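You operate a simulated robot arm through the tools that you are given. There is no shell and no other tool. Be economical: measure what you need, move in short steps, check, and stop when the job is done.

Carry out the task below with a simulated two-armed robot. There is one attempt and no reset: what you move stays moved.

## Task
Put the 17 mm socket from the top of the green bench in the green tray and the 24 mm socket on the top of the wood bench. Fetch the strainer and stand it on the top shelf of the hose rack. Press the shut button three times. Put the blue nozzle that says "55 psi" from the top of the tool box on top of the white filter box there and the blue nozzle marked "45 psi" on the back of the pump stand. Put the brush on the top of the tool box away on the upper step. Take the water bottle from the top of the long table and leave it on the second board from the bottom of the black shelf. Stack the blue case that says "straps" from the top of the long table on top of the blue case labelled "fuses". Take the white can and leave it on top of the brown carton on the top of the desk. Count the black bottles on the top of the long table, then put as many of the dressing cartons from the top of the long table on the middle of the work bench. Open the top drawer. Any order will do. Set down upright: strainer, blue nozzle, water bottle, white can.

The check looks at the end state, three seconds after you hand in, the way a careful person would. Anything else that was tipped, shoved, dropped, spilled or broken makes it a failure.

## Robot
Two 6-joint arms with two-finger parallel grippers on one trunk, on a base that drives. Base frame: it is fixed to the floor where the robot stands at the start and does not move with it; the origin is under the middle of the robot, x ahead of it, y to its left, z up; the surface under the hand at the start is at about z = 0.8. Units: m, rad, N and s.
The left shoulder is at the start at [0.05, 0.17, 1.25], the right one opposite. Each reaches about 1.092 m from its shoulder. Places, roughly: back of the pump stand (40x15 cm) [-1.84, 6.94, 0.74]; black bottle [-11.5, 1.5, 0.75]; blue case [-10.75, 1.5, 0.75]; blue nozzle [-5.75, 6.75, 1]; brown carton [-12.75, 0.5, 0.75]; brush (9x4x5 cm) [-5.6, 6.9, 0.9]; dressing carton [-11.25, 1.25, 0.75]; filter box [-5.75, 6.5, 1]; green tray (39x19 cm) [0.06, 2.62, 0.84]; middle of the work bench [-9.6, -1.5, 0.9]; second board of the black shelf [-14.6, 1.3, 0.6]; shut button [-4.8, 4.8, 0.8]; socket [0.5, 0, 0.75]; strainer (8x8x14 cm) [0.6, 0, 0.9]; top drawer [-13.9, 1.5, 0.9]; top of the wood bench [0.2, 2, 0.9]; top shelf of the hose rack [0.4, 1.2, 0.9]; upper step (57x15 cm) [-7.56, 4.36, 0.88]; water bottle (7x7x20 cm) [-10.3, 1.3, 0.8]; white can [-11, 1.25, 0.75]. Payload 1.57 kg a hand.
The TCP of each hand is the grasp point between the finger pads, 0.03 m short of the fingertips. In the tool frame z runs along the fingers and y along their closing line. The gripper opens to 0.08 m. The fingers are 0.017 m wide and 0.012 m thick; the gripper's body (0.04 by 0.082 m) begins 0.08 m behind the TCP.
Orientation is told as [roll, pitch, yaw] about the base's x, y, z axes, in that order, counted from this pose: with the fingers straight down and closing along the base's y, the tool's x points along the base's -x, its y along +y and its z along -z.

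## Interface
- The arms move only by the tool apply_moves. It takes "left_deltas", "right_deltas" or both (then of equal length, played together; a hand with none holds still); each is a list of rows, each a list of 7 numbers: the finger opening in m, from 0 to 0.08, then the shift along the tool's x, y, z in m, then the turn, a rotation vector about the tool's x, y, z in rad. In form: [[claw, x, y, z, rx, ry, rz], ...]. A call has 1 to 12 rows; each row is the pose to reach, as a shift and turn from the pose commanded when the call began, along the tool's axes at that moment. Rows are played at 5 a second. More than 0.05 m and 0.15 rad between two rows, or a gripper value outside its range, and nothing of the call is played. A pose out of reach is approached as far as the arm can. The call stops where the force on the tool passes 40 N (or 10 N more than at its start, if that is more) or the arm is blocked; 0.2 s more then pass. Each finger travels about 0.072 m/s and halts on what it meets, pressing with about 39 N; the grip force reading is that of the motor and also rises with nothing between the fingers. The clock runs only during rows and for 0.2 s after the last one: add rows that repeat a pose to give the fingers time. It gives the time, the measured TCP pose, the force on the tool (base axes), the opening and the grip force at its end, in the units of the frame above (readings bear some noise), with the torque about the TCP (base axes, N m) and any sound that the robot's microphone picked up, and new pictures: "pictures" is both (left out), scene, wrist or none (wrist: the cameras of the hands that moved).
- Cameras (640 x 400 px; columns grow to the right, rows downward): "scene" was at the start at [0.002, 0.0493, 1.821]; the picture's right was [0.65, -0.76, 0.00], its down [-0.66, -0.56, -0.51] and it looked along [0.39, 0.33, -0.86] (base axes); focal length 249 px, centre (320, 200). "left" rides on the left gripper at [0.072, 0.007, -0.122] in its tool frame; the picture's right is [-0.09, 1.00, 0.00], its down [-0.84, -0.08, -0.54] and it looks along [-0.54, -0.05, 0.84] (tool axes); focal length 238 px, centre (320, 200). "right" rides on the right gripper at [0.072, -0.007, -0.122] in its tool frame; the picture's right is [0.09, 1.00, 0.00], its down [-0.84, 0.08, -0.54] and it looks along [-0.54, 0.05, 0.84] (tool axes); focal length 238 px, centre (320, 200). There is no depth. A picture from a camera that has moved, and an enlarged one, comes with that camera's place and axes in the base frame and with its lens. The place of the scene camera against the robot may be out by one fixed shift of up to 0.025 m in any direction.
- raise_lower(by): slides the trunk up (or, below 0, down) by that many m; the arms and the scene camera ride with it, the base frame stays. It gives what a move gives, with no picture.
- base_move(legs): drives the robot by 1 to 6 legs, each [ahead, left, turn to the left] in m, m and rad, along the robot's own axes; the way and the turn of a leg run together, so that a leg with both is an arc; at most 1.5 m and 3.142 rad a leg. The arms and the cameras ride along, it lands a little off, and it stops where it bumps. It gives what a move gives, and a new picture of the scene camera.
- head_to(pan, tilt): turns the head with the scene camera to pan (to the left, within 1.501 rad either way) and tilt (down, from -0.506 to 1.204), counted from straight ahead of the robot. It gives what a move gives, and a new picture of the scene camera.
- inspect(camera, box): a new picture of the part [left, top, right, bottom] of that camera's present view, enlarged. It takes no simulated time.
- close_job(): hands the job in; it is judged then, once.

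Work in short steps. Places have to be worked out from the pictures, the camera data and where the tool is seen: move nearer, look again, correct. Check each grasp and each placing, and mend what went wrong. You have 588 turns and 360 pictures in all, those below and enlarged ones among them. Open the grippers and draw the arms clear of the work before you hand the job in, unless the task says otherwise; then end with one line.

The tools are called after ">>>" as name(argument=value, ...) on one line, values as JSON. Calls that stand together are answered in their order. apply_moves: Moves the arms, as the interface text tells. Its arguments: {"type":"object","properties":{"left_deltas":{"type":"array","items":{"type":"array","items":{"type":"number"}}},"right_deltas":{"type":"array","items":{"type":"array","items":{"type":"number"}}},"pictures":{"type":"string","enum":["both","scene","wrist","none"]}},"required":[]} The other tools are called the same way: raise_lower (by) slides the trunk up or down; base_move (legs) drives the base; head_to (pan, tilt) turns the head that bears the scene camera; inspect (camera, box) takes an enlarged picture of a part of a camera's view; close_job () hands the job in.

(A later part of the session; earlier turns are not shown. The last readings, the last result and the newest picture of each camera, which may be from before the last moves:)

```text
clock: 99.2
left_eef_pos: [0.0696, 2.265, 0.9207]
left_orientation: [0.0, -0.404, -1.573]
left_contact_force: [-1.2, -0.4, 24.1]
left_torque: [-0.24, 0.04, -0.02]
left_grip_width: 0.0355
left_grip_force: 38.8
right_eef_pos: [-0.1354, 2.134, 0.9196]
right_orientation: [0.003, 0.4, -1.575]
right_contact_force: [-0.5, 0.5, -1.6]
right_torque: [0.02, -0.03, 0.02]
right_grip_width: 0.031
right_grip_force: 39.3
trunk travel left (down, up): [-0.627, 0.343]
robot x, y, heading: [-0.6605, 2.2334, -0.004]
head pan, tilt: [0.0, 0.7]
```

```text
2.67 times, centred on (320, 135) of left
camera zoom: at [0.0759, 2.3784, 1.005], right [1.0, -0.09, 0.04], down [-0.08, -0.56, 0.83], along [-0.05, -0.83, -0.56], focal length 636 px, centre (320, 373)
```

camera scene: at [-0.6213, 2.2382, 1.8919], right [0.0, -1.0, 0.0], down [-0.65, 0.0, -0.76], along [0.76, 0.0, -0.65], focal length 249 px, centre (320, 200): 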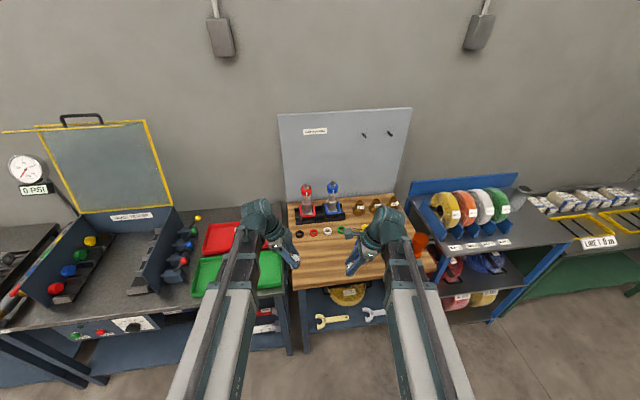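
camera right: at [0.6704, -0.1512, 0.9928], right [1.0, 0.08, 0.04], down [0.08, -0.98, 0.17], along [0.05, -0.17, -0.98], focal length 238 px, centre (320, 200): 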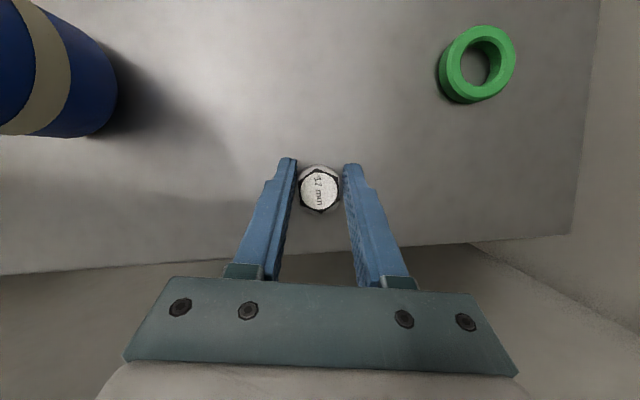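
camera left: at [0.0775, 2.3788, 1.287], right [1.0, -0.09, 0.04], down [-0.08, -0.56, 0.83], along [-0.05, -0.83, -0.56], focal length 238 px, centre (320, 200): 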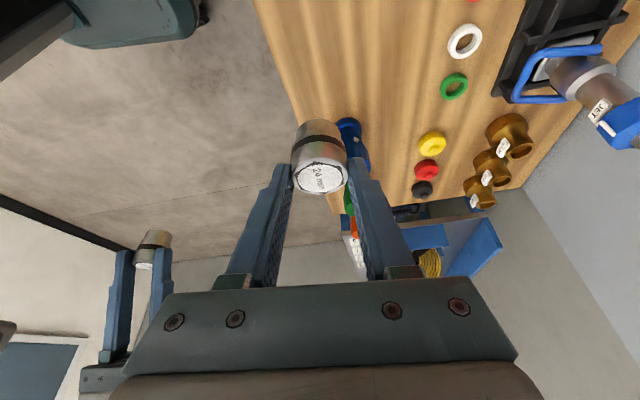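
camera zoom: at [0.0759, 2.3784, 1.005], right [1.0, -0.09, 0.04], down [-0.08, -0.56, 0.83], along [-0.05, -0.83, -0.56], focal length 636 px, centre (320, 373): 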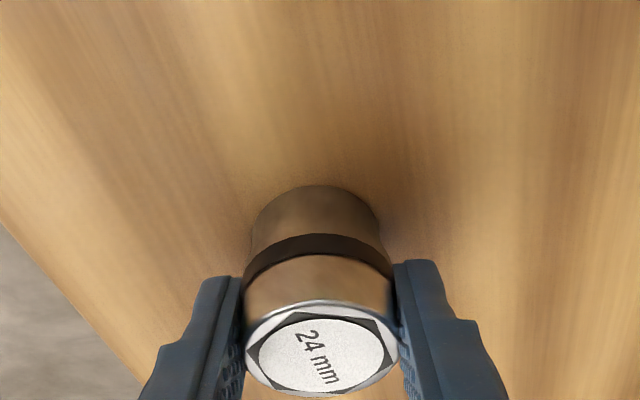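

Contact made. I open the left hand and raise 0.28 m.

>>> apply_moves(left_deltas=[[0.06, 0, 0, 0, 0, 0, 0], [0.08, 0, 0, 0, 0, 0, 0], [0.08, 0, 0, 0, 0, 0, 0], [0.08, 0, 0, 0, 0, 0, 0]], pictures="none")

>>> raise_lower(by=0.27)

>>> inspect(camera="scene", box=[200, 150, 440, 330])

```text
clock: 100.2
left_eef_pos: [0.0715, 2.2651, 0.9184]
left_orientation: [0.001, -0.402, -1.573]
left_contact_force: [-0.4, -0.2, 0.4]
left_torque: [0.01, 0.0, 0.01]
left_grip_width: 0.08
left_grip_force: 0.2
right_eef_pos: [-0.134, 2.133, 0.9194]
right_orientation: [-0.002, 0.399, -1.574]
right_contact_force: [-0.3, 0.0, -1.6]
right_torque: [-0.02, 0.01, -0.02]
right_grip_width: 0.0307
right_grip_force: 38.6
trunk travel left (down, up): [-0.627, 0.343]
robot x, y, heading: [-0.6569, 2.2308, 0.0]
head pan, tilt: [0.0, 0.7]
```

```text
clock: 102.9
left_eef_pos: [0.0727, 2.265, 1.1881]
left_orientation: [0.001, -0.401, -1.573]
left_contact_force: [-1.0, -0.1, 0.5]
left_torque: [0.01, 0.0, 0.01]
left_grip_width: 0.0797
left_grip_force: 0.1
right_eef_pos: [-0.1338, 2.1336, 1.1901]
right_orientation: [0.002, 0.401, -1.576]
right_contact_force: [-0.6, -0.8, -1.8]
right_torque: [0.03, -0.01, -0.02]
right_grip_width: 0.0309
right_grip_force: 39.2
trunk travel left (down, up): [-0.897, 0.073]
robot x, y, heading: [-0.6568, 2.2318, 0.008]
head pan, tilt: [0.0, 0.7]
```

```text
2.22 times, centred on (320, 240) of scene
camera zoom: at [-0.6229, 2.2382, 1.8789], right [0.0, -1.0, 0.0], down [-0.64, 0.0, -0.76], along [0.76, 0.0, -0.64], focal length 553 px, centre (320, 111)
```

zoom: 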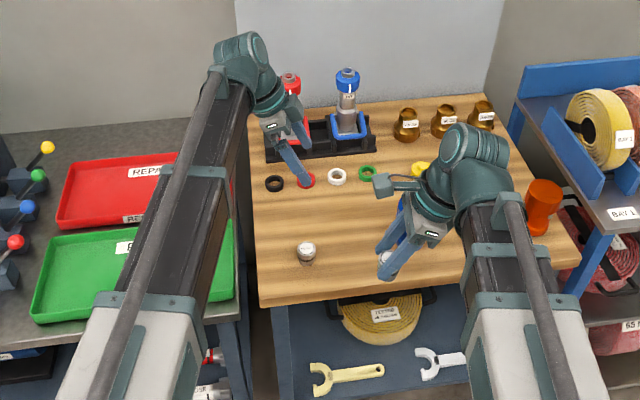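

The 24 mm stands on the wood top. I retract the left hand and drive left 0.47 m to face the green tray.

>>> apply_moves(left_deltas=[[0.08, 0, -0.047, 0, 0, 0, 0], [0.08, 0, -0.094, 0, 0, 0, 0], [0.08, 0, -0.141, 0, 0, 0, 0], [0.08, 0, -0.188, 0, 0, 0, 0], [0.08, 0, -0.207, 0, 0, 0, 0]], pictures="none")

>>> base_move(legs=[[-0.03, 0.47, 0]])

>>> inspect(camera="right", box=[0, 0, 640, 400])

```text
clock: 104.1
left_eef_pos: [-0.134, 2.2664, 1.1891]
left_orientation: [0.0, -0.403, -1.573]
left_contact_force: [-0.2, -0.2, -0.3]
left_torque: [0.02, 0.01, -0.03]
left_grip_width: 0.0799
left_grip_force: 0.0
right_eef_pos: [-0.1351, 2.1332, 1.1891]
right_orientation: [0.001, 0.4, -1.577]
right_contact_force: [-0.3, 0.8, -1.7]
right_torque: [-0.01, -0.06, -0.01]
right_grip_width: 0.0308
right_grip_force: 38.4
trunk travel left (down, up): [-0.897, 0.073]
robot x, y, heading: [-0.6584, 2.2329, 0.003]
head pan, tilt: [0.0, 0.7]
```

```text
clock: 106.9
left_eef_pos: [-0.1648, 2.7357, 1.1891]
left_orientation: [0.002, -0.403, -1.568]
left_contact_force: [0.6, -0.4, -0.2]
left_torque: [-0.04, -0.04, 0.02]
left_grip_width: 0.0801
left_grip_force: 0.0
right_eef_pos: [-0.1644, 2.6022, 1.1895]
right_orientation: [0.0, 0.398, -1.57]
right_contact_force: [-0.3, -0.2, -1.7]
right_torque: [0.0, 0.01, -0.02]
right_grip_width: 0.031
right_grip_force: 39.2
trunk travel left (down, up): [-0.897, 0.073]
robot x, y, heading: [-0.6892, 2.7002, 0.006]
head pan, tilt: [0.0, 0.7]
camera scene: at [-0.6541, 2.7065, 1.879], right [0.01, -1.0, 0.0], down [-0.64, 0.0, -0.76], along [0.76, 0.0, -0.64], focal length 249 px, centre (320, 200)
```

scene: 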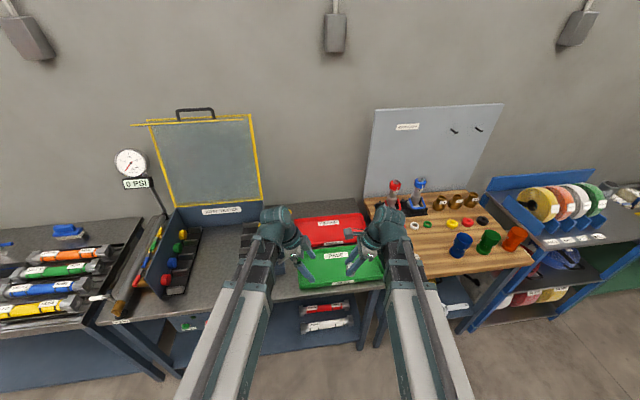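

```text
1.00 times, centred on (320, 200) of right (not enlarged: the box is as wide or as high as the picture)
camera zoom: at [-0.1716, 2.6219, 1.3299], right [1.0, 0.08, 0.04], down [0.08, -0.98, 0.17], along [0.05, -0.17, -0.98], focal length 238 px, centre (320, 200)
```

zoom: 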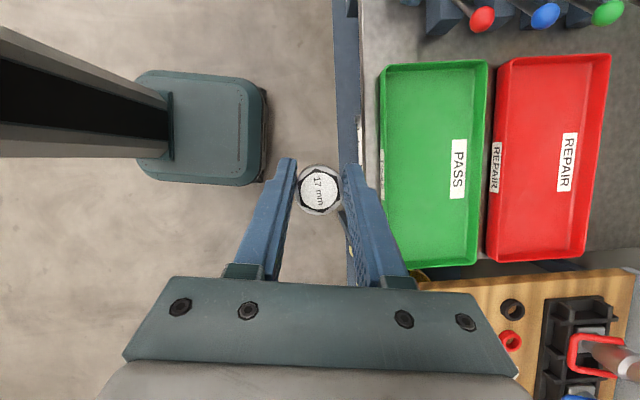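

Tray seen: x from −0.03 to 0.16, centre y≈2.63. I extend the right hand to (0.045, 2.62) and lower.

>>> apply_moves(right_deltas=[[0, 0.0037, 0.042, 0.0016, 0, 0, 0], [0, 0.0074, 0.084, 0.0031, 0, 0, 0], [0, 0.011, 0.126, 0.0047, 0, 0, 0], [0, 0.0147, 0.168, 0.0062, 0, 0, 0], [0, 0.0184, 0.21, 0.0078, 0, 0, 0], [0, 0.0184, 0.21, 0.0078, 0, 0, 0]], pictures="none")

>>> raise_lower(by=-0.22)

>>> inspect(camera="right", box=[0, 0, 640, 400])

>>> inspect(camera="scene", box=[200, 170, 440, 330])

```text
clock: 108.3
left_eef_pos: [-0.1652, 2.7355, 1.1897]
left_orientation: [0.001, -0.402, -1.568]
left_contact_force: [0.3, 0.5, 1.0]
left_torque: [-0.03, -0.03, 0.0]
left_grip_width: 0.0799
left_grip_force: 0.1
right_eef_pos: [0.0445, 2.6217, 1.1894]
right_orientation: [-0.001, 0.399, -1.572]
right_contact_force: [0.4, -0.1, -1.4]
right_torque: [-0.03, -0.01, 0.01]
right_grip_width: 0.031
right_grip_force: 38.8
trunk travel left (down, up): [-0.897, 0.073]
robot x, y, heading: [-0.6884, 2.6988, 0.005]
head pan, tilt: [0.0, 0.7]
```

```text
clock: 110.7
left_eef_pos: [-0.1649, 2.736, 0.969]
left_orientation: [0.0, -0.405, -1.569]
left_contact_force: [0.4, -1.1, 0.2]
left_torque: [0.0, -0.06, 0.0]
left_grip_width: 0.08
left_grip_force: 0.0
right_eef_pos: [0.044, 2.6226, 0.9679]
right_orientation: [0.0, 0.401, -1.572]
right_contact_force: [-0.1, 0.1, -1.6]
right_torque: [-0.01, 0.02, -0.02]
right_grip_width: 0.0308
right_grip_force: 38.8
trunk travel left (down, up): [-0.677, 0.293]
robot x, y, heading: [-0.6949, 2.7014, 0.006]
head pan, tilt: [0.0, 0.7]
```

```text
1.00 times, centred on (320, 200) of right (not enlarged: the box is as wide or as high as the picture)
camera zoom: at [0.038, 2.6413, 1.1098], right [1.0, 0.08, 0.04], down [0.08, -0.98, 0.17], along [0.05, -0.17, -0.98], focal length 238 px, centre (320, 200)
```

zoom: 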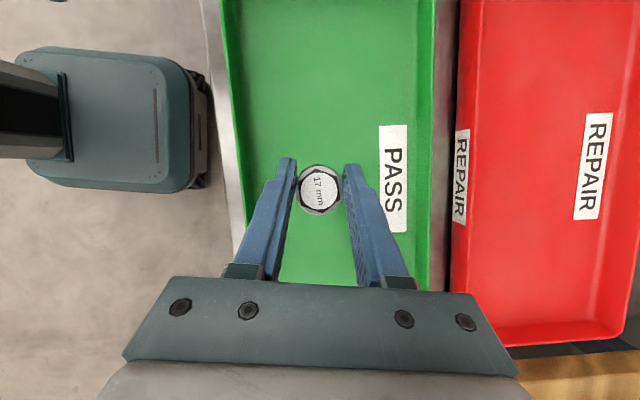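

```text
2.50 times, centred on (320, 250) of scene
camera zoom: at [-0.6541, 2.7054, 1.659], right [0.01, -1.0, 0.0], down [-0.64, 0.0, -0.76], along [0.76, 0.0, -0.64], focal length 622 px, centre (320, 75)
```

zoom: 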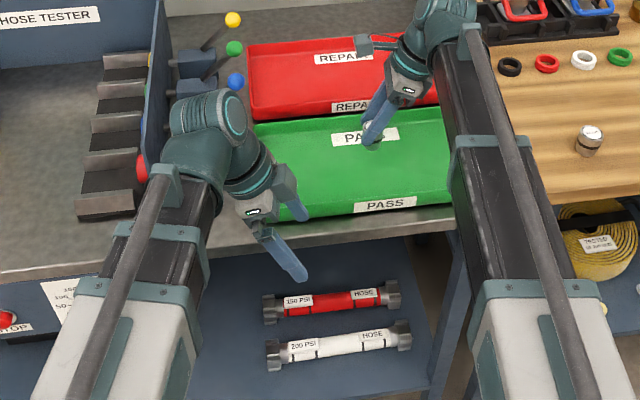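

Right in the tray. I lower to just above the floor then step to contact.

>>> raise_lower(by=-0.08)

>>> raise_lower(by=-0.008)

>>> inspect(camera="right", box=[200, 100, 440, 250])

```text
clock: 111.8
left_eef_pos: [-0.1659, 2.7348, 0.8902]
left_orientation: [0.001, -0.403, -1.57]
left_contact_force: [-0.7, -0.1, 0.3]
left_torque: [0.01, -0.03, -0.02]
left_grip_width: 0.0799
left_grip_force: 0.1
right_eef_pos: [0.0421, 2.6217, 0.8895]
right_orientation: [0.0, 0.399, -1.572]
right_contact_force: [2.8, 0.2, 20.4]
right_torque: [0.08, -0.03, 0.01]
right_grip_width: 0.0311
right_grip_force: 38.6
trunk travel left (down, up): [-0.597, 0.373]
robot x, y, heading: [-0.69, 2.6965, 0.005]
head pan, tilt: [0.0, 0.7]
```

```text
clock: 112.3
left_eef_pos: [-0.1665, 2.7347, 0.8833]
left_orientation: [0.003, -0.402, -1.568]
left_contact_force: [-0.3, 0.1, 0.4]
left_torque: [-0.01, -0.04, 0.01]
left_grip_width: 0.0801
left_grip_force: 0.0
right_eef_pos: [0.0437, 2.6215, 0.8853]
right_orientation: [0.002, 0.404, -1.573]
right_contact_force: [-0.2, -1.3, 29.2]
right_torque: [-0.34, 0.01, -0.04]
right_grip_width: 0.0313
right_grip_force: 38.8
trunk travel left (down, up): [-0.591, 0.379]
robot x, y, heading: [-0.6919, 2.7, 0.004]
head pan, tilt: [0.0, 0.7]
stopped: the force on the tool passed its limit at 73 N (the readings are from after the stop); the commanded pose is now the measured one
```

```text
2.67 times, centred on (320, 175) of right
camera zoom: at [0.0365, 2.6407, 1.0254], right [1.0, 0.08, 0.04], down [0.07, -0.98, 0.17], along [0.05, -0.17, -0.98], focal length 636 px, centre (320, 267)
```

zoom: 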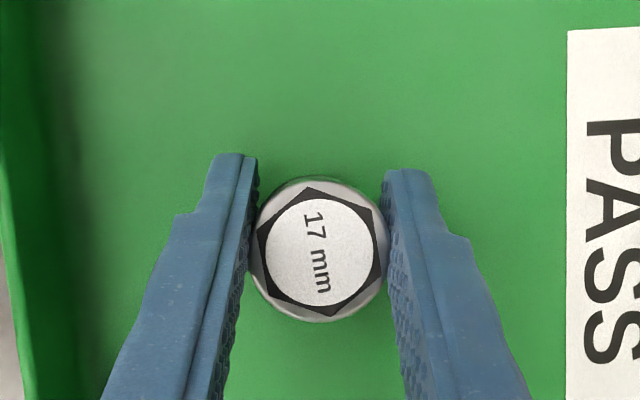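

Contact with the tray floor (the hand stopped itself). I open the right hand and rise.

>>> apply_moves(right_deltas=[[0.05, 0, 0, 0, 0, 0, 0], [0.08, 0, 0, 0, 0, 0, 0], [0.08, 0, 0, 0, 0, 0, 0], [0.08, 0, 0, 0, 0, 0, 0]], pictures="none")

>>> raise_lower(by=0.3)

>>> inspect(camera="right", box=[160, 0, 560, 300])

```text
clock: 113.3
left_eef_pos: [-0.1644, 2.7353, 0.8834]
left_orientation: [-0.001, -0.403, -1.569]
left_contact_force: [0.4, 1.0, 0.1]
left_torque: [0.01, 0.08, -0.01]
left_grip_width: 0.08
left_grip_force: 0.0
right_eef_pos: [0.0457, 2.6225, 0.8827]
right_orientation: [0.0, 0.404, -1.572]
right_contact_force: [-0.6, 0.5, 0.0]
right_torque: [0.03, -0.02, 0.01]
right_grip_width: 0.08
right_grip_force: 0.1
trunk travel left (down, up): [-0.591, 0.379]
robot x, y, heading: [-0.6913, 2.6988, 0.008]
head pan, tilt: [0.0, 0.7]
```

```text
clock: 116.3
left_eef_pos: [-0.1645, 2.7345, 1.1831]
left_orientation: [0.001, -0.404, -1.569]
left_contact_force: [0.1, -0.2, -0.2]
left_torque: [-0.01, 0.0, 0.0]
left_grip_width: 0.0801
left_grip_force: 0.0
right_eef_pos: [0.0458, 2.6219, 1.1833]
right_orientation: [0.0, 0.405, -1.573]
right_contact_force: [0.3, -0.2, -0.4]
right_torque: [0.01, -0.01, -0.03]
right_grip_width: 0.0801
right_grip_force: 0.1
trunk travel left (down, up): [-0.891, 0.079]
robot x, y, heading: [-0.6917, 2.6981, 0.008]
head pan, tilt: [0.0, 0.7]
```

```text
1.33 times, centred on (360, 150) of right
camera zoom: at [0.0383, 2.6409, 1.3236], right [1.0, 0.08, 0.04], down [0.08, -0.98, 0.17], along [0.05, -0.17, -0.98], focal length 318 px, centre (267, 267)
```

zoom: 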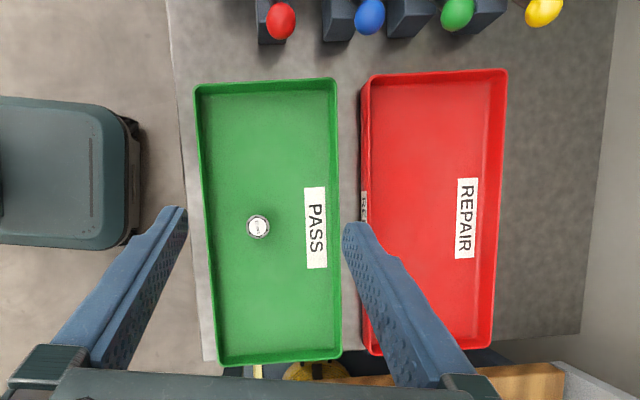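

17 mm is in the green tray. I untilt both hands and retract the right one.

>>> apply_moves(right_deltas=[[0.08, -0.002, -0.04, 0.005, 0, -0.1, 0], [0.08, -0.004, -0.08, 0.009, 0, -0.2, 0], [0.08, -0.006, -0.12, 0.013, 0, -0.3, 0], [0.08, -0.007, -0.16, 0.0166, 0, -0.4, 0], [0.08, -0.007, -0.2, 0.0166, 0, -0.4, 0]], left_deltas=[[0.08, 0.002, 0, 0.005, 0, 0.1, 0], [0.08, 0.004, 0, 0.009, 0, 0.2, 0], [0.08, 0.006, 0, 0.013, 0, 0.3, 0], [0.08, 0.007, 0, 0.0166, 0, 0.4, 0], [0.08, 0.007, 0, 0.0166, 0, 0.4, 0]], pictures="none")

>>> base_move(legs=[[-1.0, 0, 0], [0, 0, 1.2]])

>>> head_to(pan=0.0, tilt=0.35)

```text
clock: 117.4
left_eef_pos: [-0.1716, 2.7355, 1.1661]
left_orientation: [-0.009, -0.002, -1.575]
left_contact_force: [-8.3, -2.0, 3.8]
left_torque: [0.1, -1.17, -0.18]
left_grip_width: 0.0798
left_grip_force: 0.1
left hand out of reach, approached as far as the arm can: row 2
right_eef_pos: [-0.122, 2.6224, 1.166]
right_orientation: [0.009, 0.003, -1.595]
right_contact_force: [7.3, 0.7, -3.9]
right_torque: [-0.59, 0.95, -0.79]
right_grip_width: 0.08
right_grip_force: 0.0
right hand out of reach, approached as far as the arm can: row 2, 3
trunk travel left (down, up): [-0.891, 0.079]
robot x, y, heading: [-0.6895, 2.6997, 0.004]
head pan, tilt: [0.0, 0.7]
stopped in row 5 (left hand): the force on the tool passed its limit at 61 N (the readings are from after the stop); the commanded pose is now the measured one
```

```text
clock: 125.7
left_eef_pos: [-1.5573, 3.1949, 1.1647]
left_orientation: [-0.009, -0.001, -0.378]
left_contact_force: [-8.7, -35.3, 1.7]
left_torque: [4.78, -1.15, -0.8]
left_grip_width: 0.0802
left_grip_force: 0.1
right_eef_pos: [-1.4355, 3.1969, 1.1653]
right_orientation: [0.009, 0.006, -0.402]
right_contact_force: [8.7, 34.3, -1.6]
right_torque: [-4.78, 0.99, -3.36]
right_grip_width: 0.08
right_grip_force: 0.1
trunk travel left (down, up): [-0.891, 0.079]
robot x, y, heading: [-1.7137, 2.6999, 1.2]
head pan, tilt: [0.0, 0.7]
camera scene: at [-1.7078, 2.7456, 1.8725], right [0.93, -0.36, 0.0], down [-0.23, -0.6, -0.76], along [0.28, 0.71, -0.64], focal length 249 px, centre (320, 200)
```

scene: 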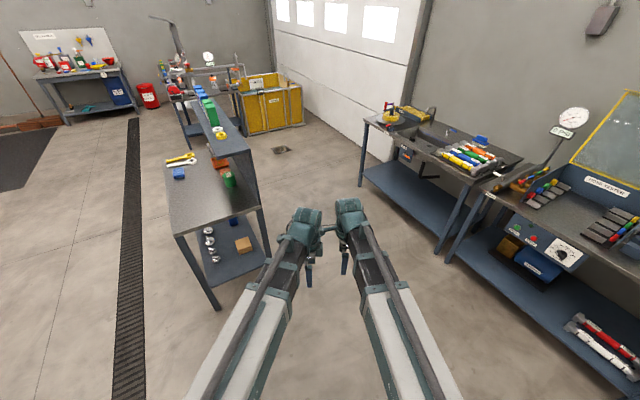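

```text
clock: 126.5
left_eef_pos: [-1.557, 3.1938, 1.165]
left_orientation: [-0.009, -0.002, -0.378]
left_contact_force: [-0.7, -7.2, 2.2]
left_torque: [1.02, -0.22, -0.17]
left_grip_width: 0.0801
left_grip_force: 0.0
right_eef_pos: [-1.4358, 3.1972, 1.1643]
right_orientation: [0.009, 0.007, -0.402]
right_contact_force: [0.7, 7.2, -1.2]
right_torque: [-1.0, 0.03, -0.72]
right_grip_width: 0.08
right_grip_force: 0.1
trunk travel left (down, up): [-0.891, 0.079]
robot x, y, heading: [-1.7128, 2.7001, 1.203]
head pan, tilt: [0.0, 0.351]
camera scene: at [-1.7047, 2.7531, 1.9038], right [0.93, -0.36, 0.0], down [-0.12, -0.32, -0.94], along [0.34, 0.88, -0.34], focal length 249 px, centre (320, 200)
```

scene: 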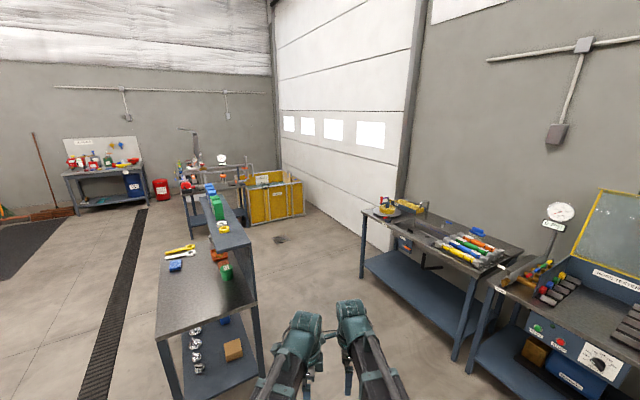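

The hands touched each other when untilting; no harm seen. I separate them and turn both back to the neutral yaw.

>>> apply_moves(left_deltas=[[0.08, 0.047, 0, 0, 0, 0, 0], [0.08, 0.094, 0, 0, 0, 0, 0], [0.08, 0.14, 0, 0, 0, 0, 0]], right_deltas=[[0.08, -0.03, 0, 0, 0, 0, 0], [0.08, -0.06, 0, 0, 0, 0, 0], [0.08, -0.09, 0, 0, 0, 0, 0]], pictures="none")

>>> apply_moves(left_deltas=[[0.08, 0, 0, 0, 0, 0, -0.145], [0.08, 0, 0, 0, 0, 0, -0.29], [0.08, 0, 0, 0, 0, 0, -0.435], [0.08, 0, 0, 0, 0, 0, -0.58], [0.08, 0, 0, 0, 0, 0, -0.725], [0.08, 0, 0, 0, 0, 0, -0.87], [0.08, 0, 0, 0, 0, 0, -1.015], [0.08, 0, 0, 0, 0, 0, -1.16], [0.08, 0, 0, 0, 0, 0, -1.305], [0.08, 0, 0, 0, 0, 0, -1.45], [0.08, 0, 0, 0, 0, 0, -1.57]], right_deltas=[[0.08, 0, 0, 0, 0, 0, -0.145], [0.08, 0, 0, 0, 0, 0, -0.29], [0.08, 0, 0, 0, 0, 0, -0.435], [0.08, 0, 0, 0, 0, 0, -0.58], [0.08, 0, 0, 0, 0, 0, -0.725], [0.08, 0, 0, 0, 0, 0, -0.87], [0.08, 0, 0, 0, 0, 0, -1.015], [0.08, 0, 0, 0, 0, 0, -1.16], [0.08, 0, 0, 0, 0, 0, -1.305], [0.08, 0, 0, 0, 0, 0, -1.45], [0.08, 0, 0, 0, 0, 0, -1.6]], pictures="none")

>>> inspect(camera="scene", box=[40, 110, 340, 300])

>>> head_to(pan=1.0, tilt=0.2)

```text
clock: 127.3
left_eef_pos: [-1.6871, 3.2463, 1.1653]
left_orientation: [-0.01, 0.0, -0.379]
left_contact_force: [0.1, -0.6, -0.3]
left_torque: [0.0, 0.02, 0.0]
left_grip_width: 0.08
left_grip_force: 0.0
right_eef_pos: [-1.3529, 3.1635, 1.1655]
right_orientation: [0.009, 0.005, -0.398]
right_contact_force: [-0.3, 0.3, 0.7]
right_torque: [0.02, -0.01, -0.02]
right_grip_width: 0.08
right_grip_force: 0.1
trunk travel left (down, up): [-0.891, 0.079]
robot x, y, heading: [-1.7174, 2.6935, 1.201]
head pan, tilt: [0.0, 0.351]
```

```text
clock: 129.8
left_eef_pos: [-1.6876, 3.2472, 1.1661]
left_orientation: [-0.002, 0.01, 1.192]
left_contact_force: [-0.3, 1.3, 0.1]
left_torque: [0.0, 0.01, 0.01]
left_grip_width: 0.0799
left_grip_force: 0.0
right_eef_pos: [-1.3537, 3.1623, 1.1654]
right_orientation: [0.005, -0.009, 1.203]
right_contact_force: [-0.8, 0.2, -0.7]
right_torque: [0.0, 0.0, 0.0]
right_grip_width: 0.0801
right_grip_force: 0.0
trunk travel left (down, up): [-0.891, 0.079]
robot x, y, heading: [-1.7142, 2.6964, 1.197]
head pan, tilt: [0.0, 0.351]
```

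```text
2.11 times, centred on (190, 205) of scene
camera zoom: at [-1.7047, 2.7531, 1.9039], right [0.93, -0.36, 0.0], down [-0.12, -0.32, -0.94], along [0.34, 0.88, -0.34], focal length 524 px, centre (594, 190)
```

zoom: 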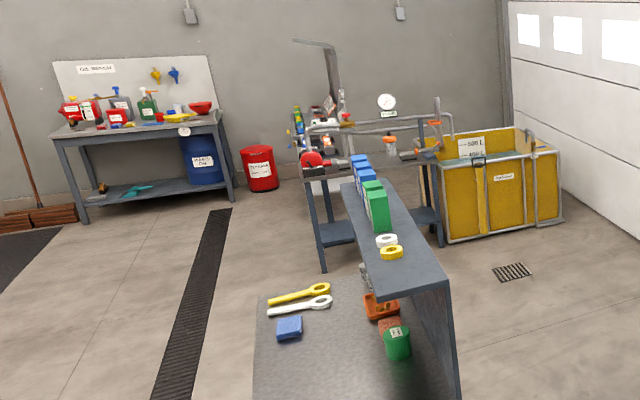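

```text
clock: 131.0
left_eef_pos: [-1.6873, 3.2473, 1.1649]
left_orientation: [-0.001, 0.01, 1.191]
left_contact_force: [0.0, 2.0, 0.1]
left_torque: [-0.01, 0.02, 0.02]
left_grip_width: 0.0799
left_grip_force: 0.0
right_eef_pos: [-1.3541, 3.1624, 1.1654]
right_orientation: [0.005, -0.009, 1.201]
right_contact_force: [0.0, 0.2, 0.2]
right_torque: [0.0, 0.05, 0.01]
right_grip_width: 0.0799
right_grip_force: 0.1
trunk travel left (down, up): [-0.891, 0.079]
robot x, y, heading: [-1.717, 2.6991, 1.207]
head pan, tilt: [1.0, 0.201]
camera scene: at [-1.7932, 2.7417, 1.9179], right [0.81, 0.59, 0.0], down [0.12, -0.16, -0.98], along [-0.58, 0.79, -0.2], focal length 249 px, centre (320, 200)
```

scene: 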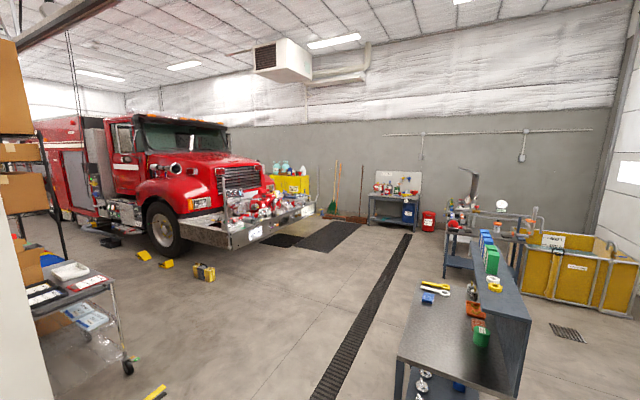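

The room is clear to read now: truck bumper near x≈−4.4, tool box beyond the truck near (−5.75, 6.75). I drive around the step desk to about (−3.2, 6.9) and look.

>>> base_move(legs=[[0, 0, 0.37], [0, 1.45, 0], [1.4, 0, 0], [1.4, 0, 0], [1.4, 0, 0]])

>>> head_to(pan=1.4, tilt=0.25)

```text
clock: 137.2
left_eef_pos: [-2.9492, 3.1841, 1.1647]
left_orientation: [0.0, 0.01, 1.725]
left_contact_force: [-0.6, 0.4, 0.2]
left_torque: [-0.02, 0.02, -0.01]
left_grip_width: 0.0798
left_grip_force: 0.0
right_eef_pos: [-2.6201, 3.2817, 1.1647]
right_orientation: [0.005, -0.008, 1.733]
right_contact_force: [-0.4, 0.1, 0.2]
right_torque: [-0.03, 0.02, -0.01]
right_grip_width: 0.0799
right_grip_force: 0.0
trunk travel left (down, up): [-0.891, 0.079]
robot x, y, heading: [-2.6951, 2.6965, 1.734]
head pan, tilt: [1.0, 0.201]
stopped in leg 2: the robot was blocked; the commanded pose is now the measured one
camera scene: at [-2.7827, 2.7017, 1.9179], right [0.4, 0.92, 0.0], down [0.18, -0.08, -0.98], along [-0.9, 0.39, -0.2], focal length 249 px, centre (320, 200)
```

scene: 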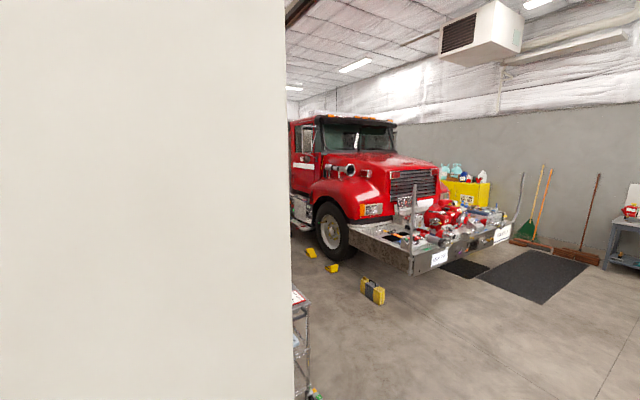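

```text
clock: 138.1
left_eef_pos: [-2.9491, 3.1844, 1.1647]
left_orientation: [0.0, 0.012, 1.724]
left_contact_force: [0.3, -0.7, 0.1]
left_torque: [0.03, 0.02, -0.01]
left_grip_width: 0.0801
left_grip_force: 0.1
right_eef_pos: [-2.6188, 3.2808, 1.1651]
right_orientation: [0.006, -0.009, 1.731]
right_contact_force: [-0.2, 0.6, 0.4]
right_torque: [0.0, -0.03, -0.03]
right_grip_width: 0.0801
right_grip_force: 0.1
trunk travel left (down, up): [-0.891, 0.079]
robot x, y, heading: [-2.6909, 2.695, 1.734]
head pan, tilt: [1.4, 0.25]
camera scene: at [-2.791, 2.6649, 1.9134], right [0.01, 1.0, 0.0], down [0.25, 0.0, -0.97], along [-0.97, 0.01, -0.25], focal length 249 px, centre (320, 200)
```

scene: 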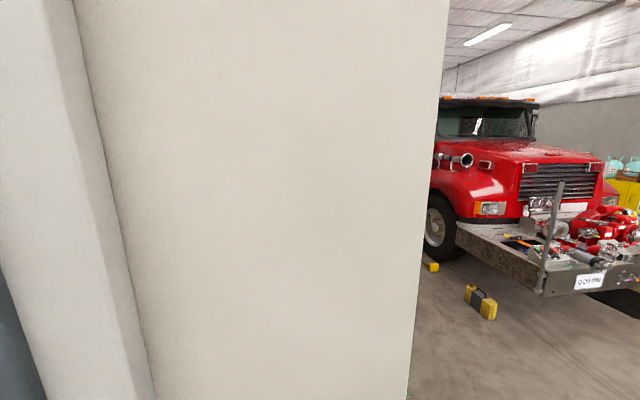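

A partition wall blocked me (just a bump). I go a bit forward first, then left, then ahead.

>>> base_move(legs=[[0.1, -0.08, -0.16], [0.75, 0, 0], [0, 0.7, 0], [1.4, 0, 0], [1.4, 0, 0]])

>>> head_to(pan=1.2, tilt=0.25)

```text
clock: 159.6
left_eef_pos: [-3.5341, 6.8629, 1.1649]
left_orientation: [0.001, 0.009, 1.575]
left_contact_force: [-0.6, 0.3, 0.2]
left_torque: [-0.04, -0.02, -0.06]
left_grip_width: 0.0798
left_grip_force: 0.1
right_eef_pos: [-3.1939, 6.9105, 1.1661]
right_orientation: [0.005, -0.008, 1.585]
right_contact_force: [-0.8, 0.6, -0.4]
right_torque: [-0.05, 0.01, 0.01]
right_grip_width: 0.08
right_grip_force: 0.0
trunk travel left (down, up): [-0.891, 0.079]
robot x, y, heading: [-3.3529, 6.3433, 1.59]
head pan, tilt: [1.4, 0.25]
camera scene: at [-3.4537, 6.3254, 1.9134], right [0.16, 0.99, 0.0], down [0.24, -0.04, -0.97], along [-0.96, 0.15, -0.25], focal length 249 px, centre (320, 200)
```

scene: 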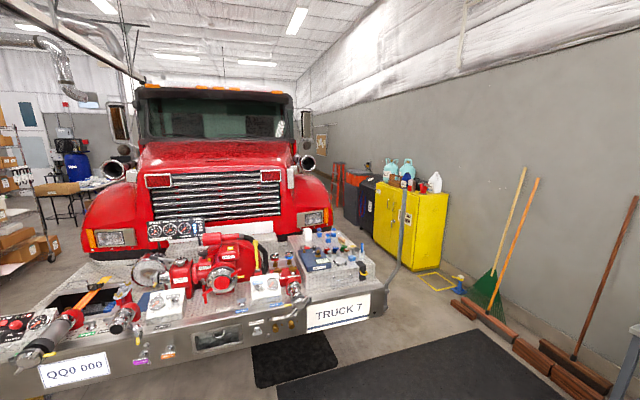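

```text
clock: 160.3
left_eef_pos: [-3.5344, 6.8635, 1.1652]
left_orientation: [0.001, 0.011, 1.579]
left_contact_force: [0.4, 0.6, -0.4]
left_torque: [0.0, -0.01, -0.02]
left_grip_width: 0.0801
left_grip_force: 0.1
right_eef_pos: [-3.1922, 6.9104, 1.1658]
right_orientation: [0.004, -0.009, 1.584]
right_contact_force: [-0.3, -0.3, 0.4]
right_torque: [-0.04, 0.0, -0.01]
right_grip_width: 0.0798
right_grip_force: 0.0
trunk travel left (down, up): [-0.891, 0.079]
robot x, y, heading: [-3.3548, 6.3447, 1.584]
head pan, tilt: [1.201, 0.25]
camera scene: at [-3.4491, 6.3428, 1.9134], right [0.35, 0.94, 0.0], down [0.23, -0.09, -0.97], along [-0.91, 0.34, -0.25], focal length 249 px, centre (320, 200)
```

scene: 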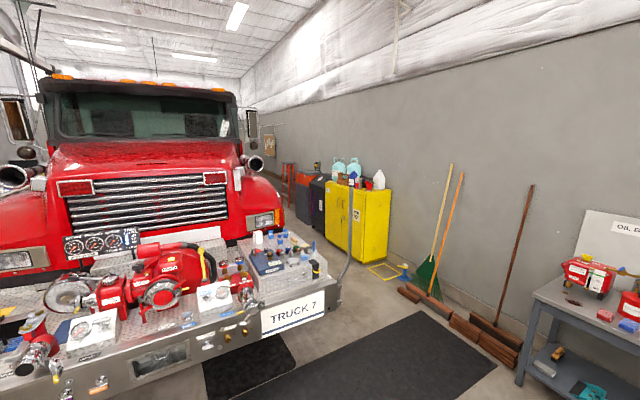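

The tool box stands on the bumper's right end near (−5.6, 6.75); I'll serve it from the side, standing at about (−5.6, 7.65) facing −y. I drive up and in facing −x.

>>> base_move(legs=[[1.28, 0, 0], [0, 0, 1.55], [0.9, 0, 0]])

>>> head_to(pan=0.2, tilt=0.5)

```text
clock: 174.8
left_eef_pos: [-4.7738, 7.3919, 1.1657]
left_orientation: [-0.002, 0.011, -3.121]
left_contact_force: [0.5, -0.4, 0.3]
left_torque: [0.0, -0.02, -0.01]
left_grip_width: 0.0799
left_grip_force: 0.0
right_eef_pos: [-4.8253, 7.7336, 1.1652]
right_orientation: [0.006, -0.008, -3.11]
right_contact_force: [-0.4, 0.2, -0.4]
right_torque: [0.0, 0.01, 0.01]
right_grip_width: 0.0797
right_grip_force: 0.0
trunk travel left (down, up): [-0.891, 0.079]
robot x, y, heading: [-4.2589, 7.5821, -3.114]
head pan, tilt: [1.201, 0.25]
camera scene: at [-4.2586, 7.5, 1.9134], right [-0.94, 0.33, 0.0], down [0.08, 0.23, -0.97], along [-0.32, -0.91, -0.25], focal length 249 px, centre (320, 200)
```

scene: 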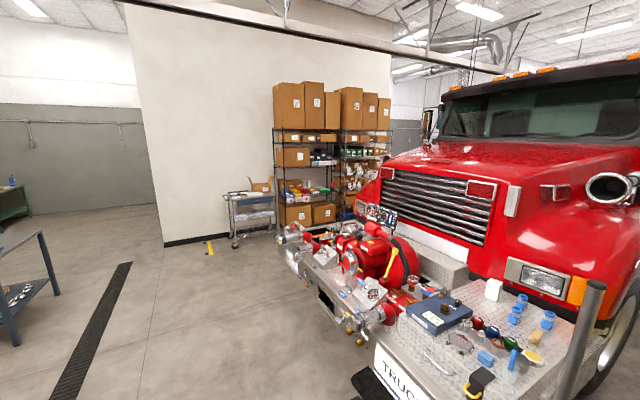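

```text
clock: 176.1
left_eef_pos: [-4.7742, 7.3914, 1.1668]
left_orientation: [0.0, 0.01, -3.122]
left_contact_force: [0.4, -0.3, -0.3]
left_torque: [0.01, 0.01, 0.01]
left_grip_width: 0.0803
left_grip_force: 0.0
right_eef_pos: [-4.8261, 7.7331, 1.1657]
right_orientation: [0.004, -0.009, -3.114]
right_contact_force: [-1.1, 0.3, -0.7]
right_torque: [0.0, 0.02, 0.01]
right_grip_width: 0.0798
right_grip_force: 0.1
trunk travel left (down, up): [-0.891, 0.079]
robot x, y, heading: [-4.2593, 7.5824, -3.111]
head pan, tilt: [0.201, 0.499]
camera scene: at [-4.3154, 7.5672, 1.8902], right [-0.23, 0.97, 0.0], down [0.47, 0.11, -0.88], along [-0.85, -0.2, -0.48], focal length 249 px, centre (320, 200)
```

scene: 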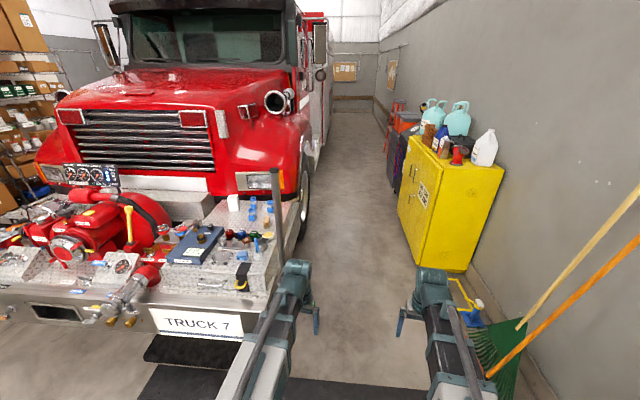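

I enlarge the tool box area.

>>> inspect(camera="scene", box=[140, 180, 310, 300])

```text
3.33 times, centred on (225, 240) of scene
camera zoom: at [-4.3154, 7.5672, 1.8902], right [-0.23, 0.97, 0.0], down [0.47, 0.11, -0.88], along [-0.85, -0.2, -0.48], focal length 829 px, centre (637, 67)
```

zoom: 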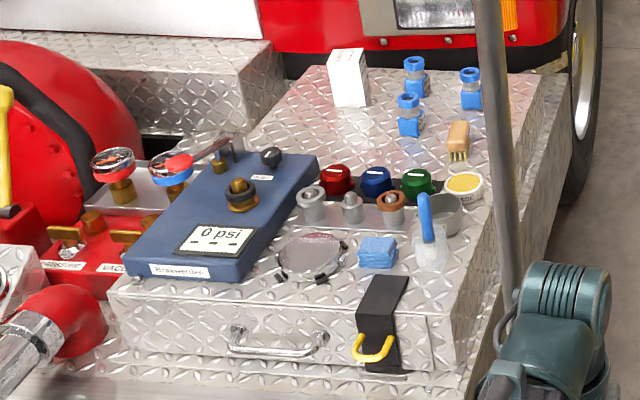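

Three blue nozzles, the white filter box and the brush are visible; the bumper's corner pole is at about (−5.13, 7.19). I shift right a bit, pass it, then turn to face the tool box.

>>> base_move(legs=[[0, 0.0, -0.03], [0, -0.14, 0], [1.3, 0, 0], [0, 0, 1.571]])

>>> head_to(pan=0.0, tilt=0.8)

```text
clock: 187.8
left_eef_pos: [-5.3808, 7.208, 1.1662]
left_orientation: [0.0, 0.012, -1.562]
left_contact_force: [0.3, 0.6, 0.8]
left_torque: [0.01, -0.01, 0.01]
left_grip_width: 0.0803
left_grip_force: 0.1
right_eef_pos: [-5.7221, 7.1599, 1.1656]
right_orientation: [0.006, -0.009, -1.555]
right_contact_force: [-0.2, -0.7, -0.2]
right_torque: [0.01, 0.0, 0.02]
right_grip_width: 0.0799
right_grip_force: 0.1
trunk travel left (down, up): [-0.891, 0.079]
robot x, y, heading: [-5.5627, 7.7274, -1.559]
head pan, tilt: [0.201, 0.499]
camera scene: at [-5.554, 7.6825, 1.8902], right [-0.98, -0.22, 0.0], down [-0.1, 0.47, -0.88], along [0.19, -0.86, -0.48], focal length 249 px, centre (320, 200)
```

scene: 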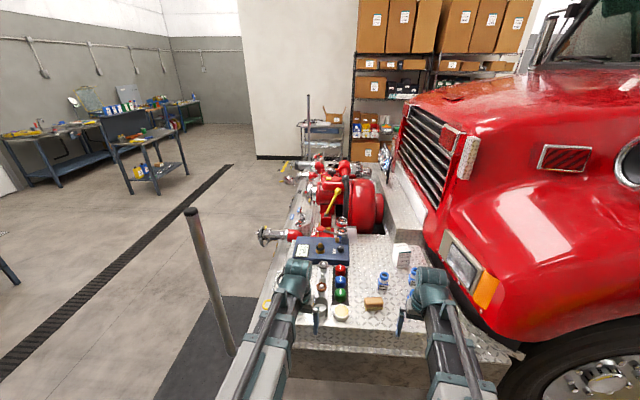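

```text
clock: 188.7
left_eef_pos: [-5.3815, 7.2073, 1.1657]
left_orientation: [0.0, 0.011, -1.562]
left_contact_force: [-0.1, -0.1, 0.2]
left_torque: [-0.03, -0.02, -0.01]
left_grip_width: 0.0802
left_grip_force: 0.0
right_eef_pos: [-5.722, 7.1595, 1.1646]
right_orientation: [0.004, -0.009, -1.555]
right_contact_force: [0.4, 0.3, 0.5]
right_torque: [-0.01, 0.01, 0.0]
right_grip_width: 0.08
right_grip_force: 0.1
trunk travel left (down, up): [-0.891, 0.079]
robot x, y, heading: [-5.5673, 7.7279, -1.547]
head pan, tilt: [0.0, 0.799]
camera scene: at [-5.5724, 7.6906, 1.8643], right [-1.0, -0.02, 0.0], down [-0.01, 0.72, -0.7], along [0.01, -0.7, -0.72], focal length 249 px, centre (320, 200)
```

scene: 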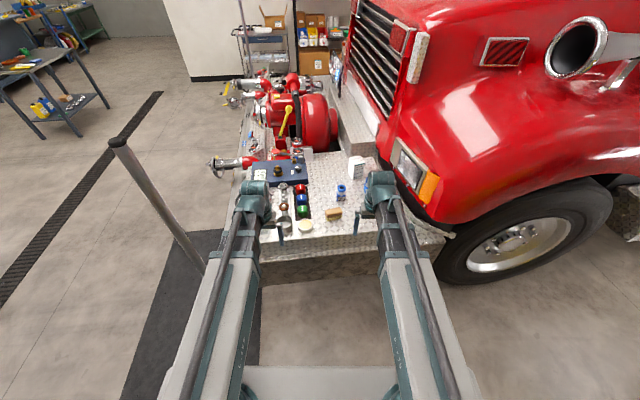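

Good stand. I look closely at the tool box top from head and right wrist.

>>> inspect(camera="scene", box=[220, 140, 400, 260])

>>> inspect(camera="right", box=[0, 0, 640, 400])

```text
3.33 times, centred on (310, 200) of scene
camera zoom: at [-5.5724, 7.6906, 1.8643], right [-1.0, -0.02, 0.0], down [-0.01, 0.72, -0.7], along [0.01, -0.7, -0.72], focal length 829 px, centre (353, 200)
```

zoom: 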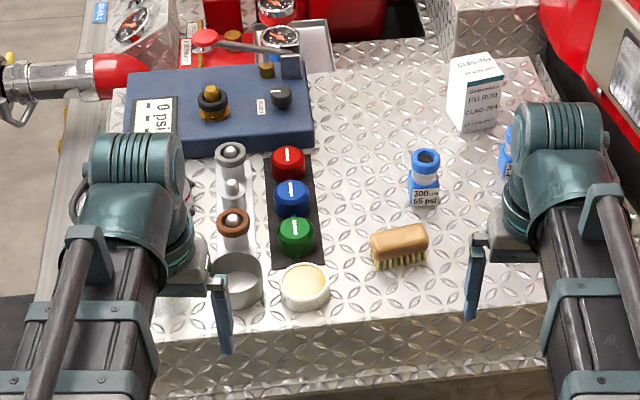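

```text
1.00 times, centred on (320, 200) of right (not enlarged: the box is as wide or as high as the picture)
camera zoom: at [-5.731, 7.2324, 1.287], right [0.99, 0.11, 0.0], down [0.09, -0.83, 0.55], along [0.06, -0.55, -0.84], focal length 238 px, centre (320, 200)
```

zoom: 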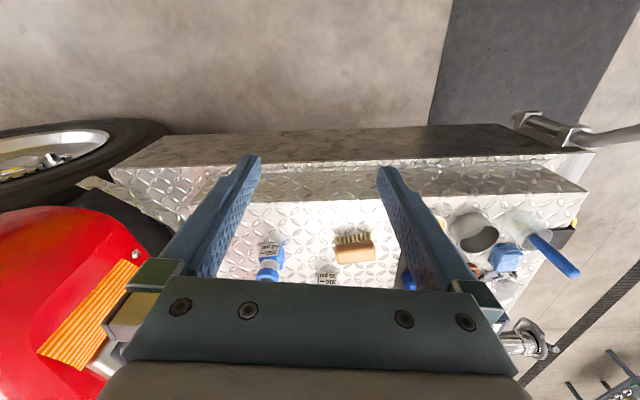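

I enlarge labels.

>>> inspect(camera="right", box=[230, 220, 430, 300])

>>> inspect(camera="scene", box=[325, 175, 365, 205])

```text
3.20 times, centred on (330, 260) of right
camera zoom: at [-5.731, 7.2324, 1.287], right [0.99, 0.11, 0.0], down [0.09, -0.83, 0.55], along [0.06, -0.55, -0.84], focal length 763 px, centre (288, 8)
```

zoom: 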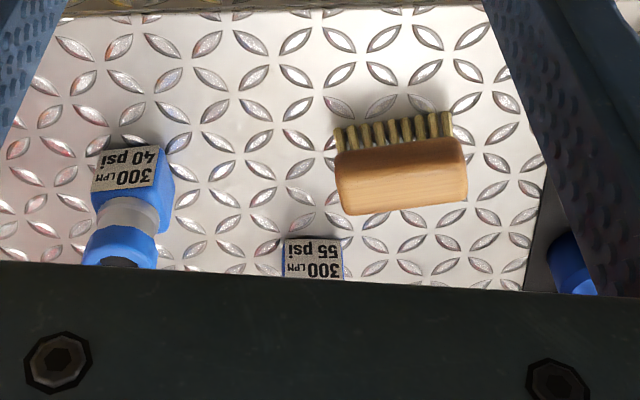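

```text
13.33 times, centred on (345, 190) of scene
camera zoom: at [-5.5724, 7.6906, 1.8643], right [-1.0, -0.02, 0.0], down [-0.01, 0.72, -0.7], along [0.01, -0.7, -0.72], focal length 3317 px, centre (-13, 333)
```

zoom: 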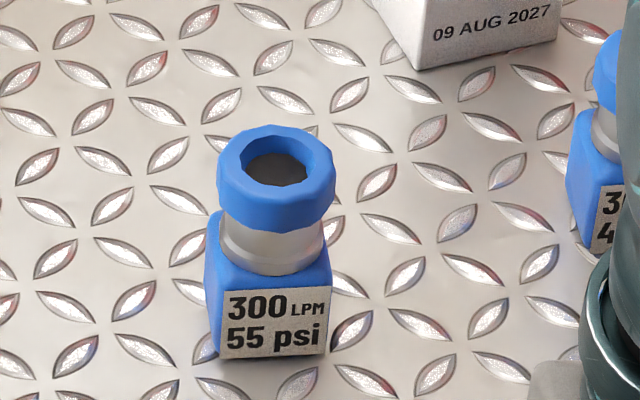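

I can read 55 psi and 40 psi; the third is hidden. I shift the right hand aside to read it.

>>> apply_moves(right_deltas=[[0.08, 0, 0.045, 0, 0, 0, 0], [0.08, 0, 0.09, 0, 0, 0, 0], [0.08, 0, 0.13, 0, 0, 0, 0]], pictures="none")

>>> inspect(camera="scene", box=[310, 150, 430, 240])

>>> inspect(camera="right", box=[100, 160, 400, 300])

```text
clock: 189.4
left_eef_pos: [-5.3795, 7.2076, 1.1658]
left_orientation: [-0.001, 0.011, -1.562]
left_contact_force: [0.3, -0.1, -0.3]
left_torque: [0.0, -0.01, 0.02]
left_grip_width: 0.0799
left_grip_force: 0.0
right_eef_pos: [-5.5913, 7.1603, 1.1644]
right_orientation: [0.004, -0.008, -1.556]
right_contact_force: [0.4, -0.6, 0.2]
right_torque: [0.02, -0.03, 0.0]
right_grip_width: 0.0803
right_grip_force: 0.0
trunk travel left (down, up): [-0.891, 0.079]
robot x, y, heading: [-5.5651, 7.7284, -1.558]
head pan, tilt: [0.0, 0.799]
```

```text
4.44 times, centred on (370, 195) of scene
camera zoom: at [-5.5714, 7.6906, 1.8643], right [-1.0, -0.02, 0.0], down [-0.01, 0.72, -0.7], along [0.01, -0.7, -0.72], focal length 1106 px, centre (98, 222)
```

zoom: 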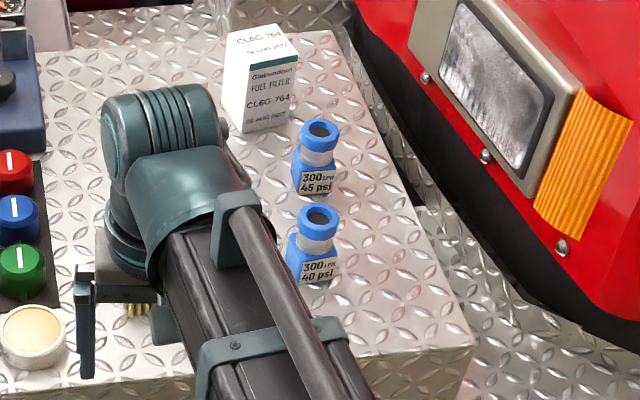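

```text
2.13 times, centred on (250, 230) of right
camera zoom: at [-5.6004, 7.2328, 1.287], right [0.99, 0.11, 0.0], down [0.09, -0.83, 0.55], along [0.06, -0.55, -0.84], focal length 508 px, centre (469, 136)
```

zoom: 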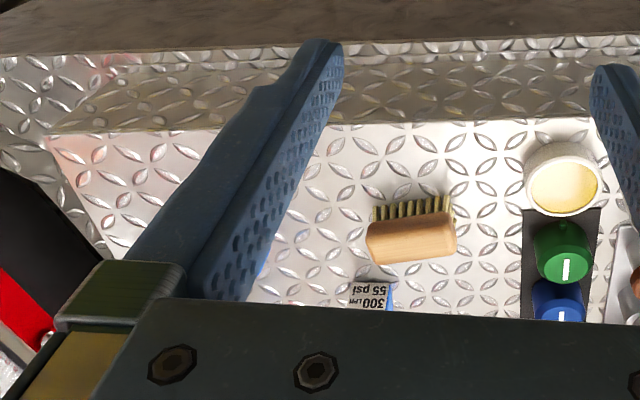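

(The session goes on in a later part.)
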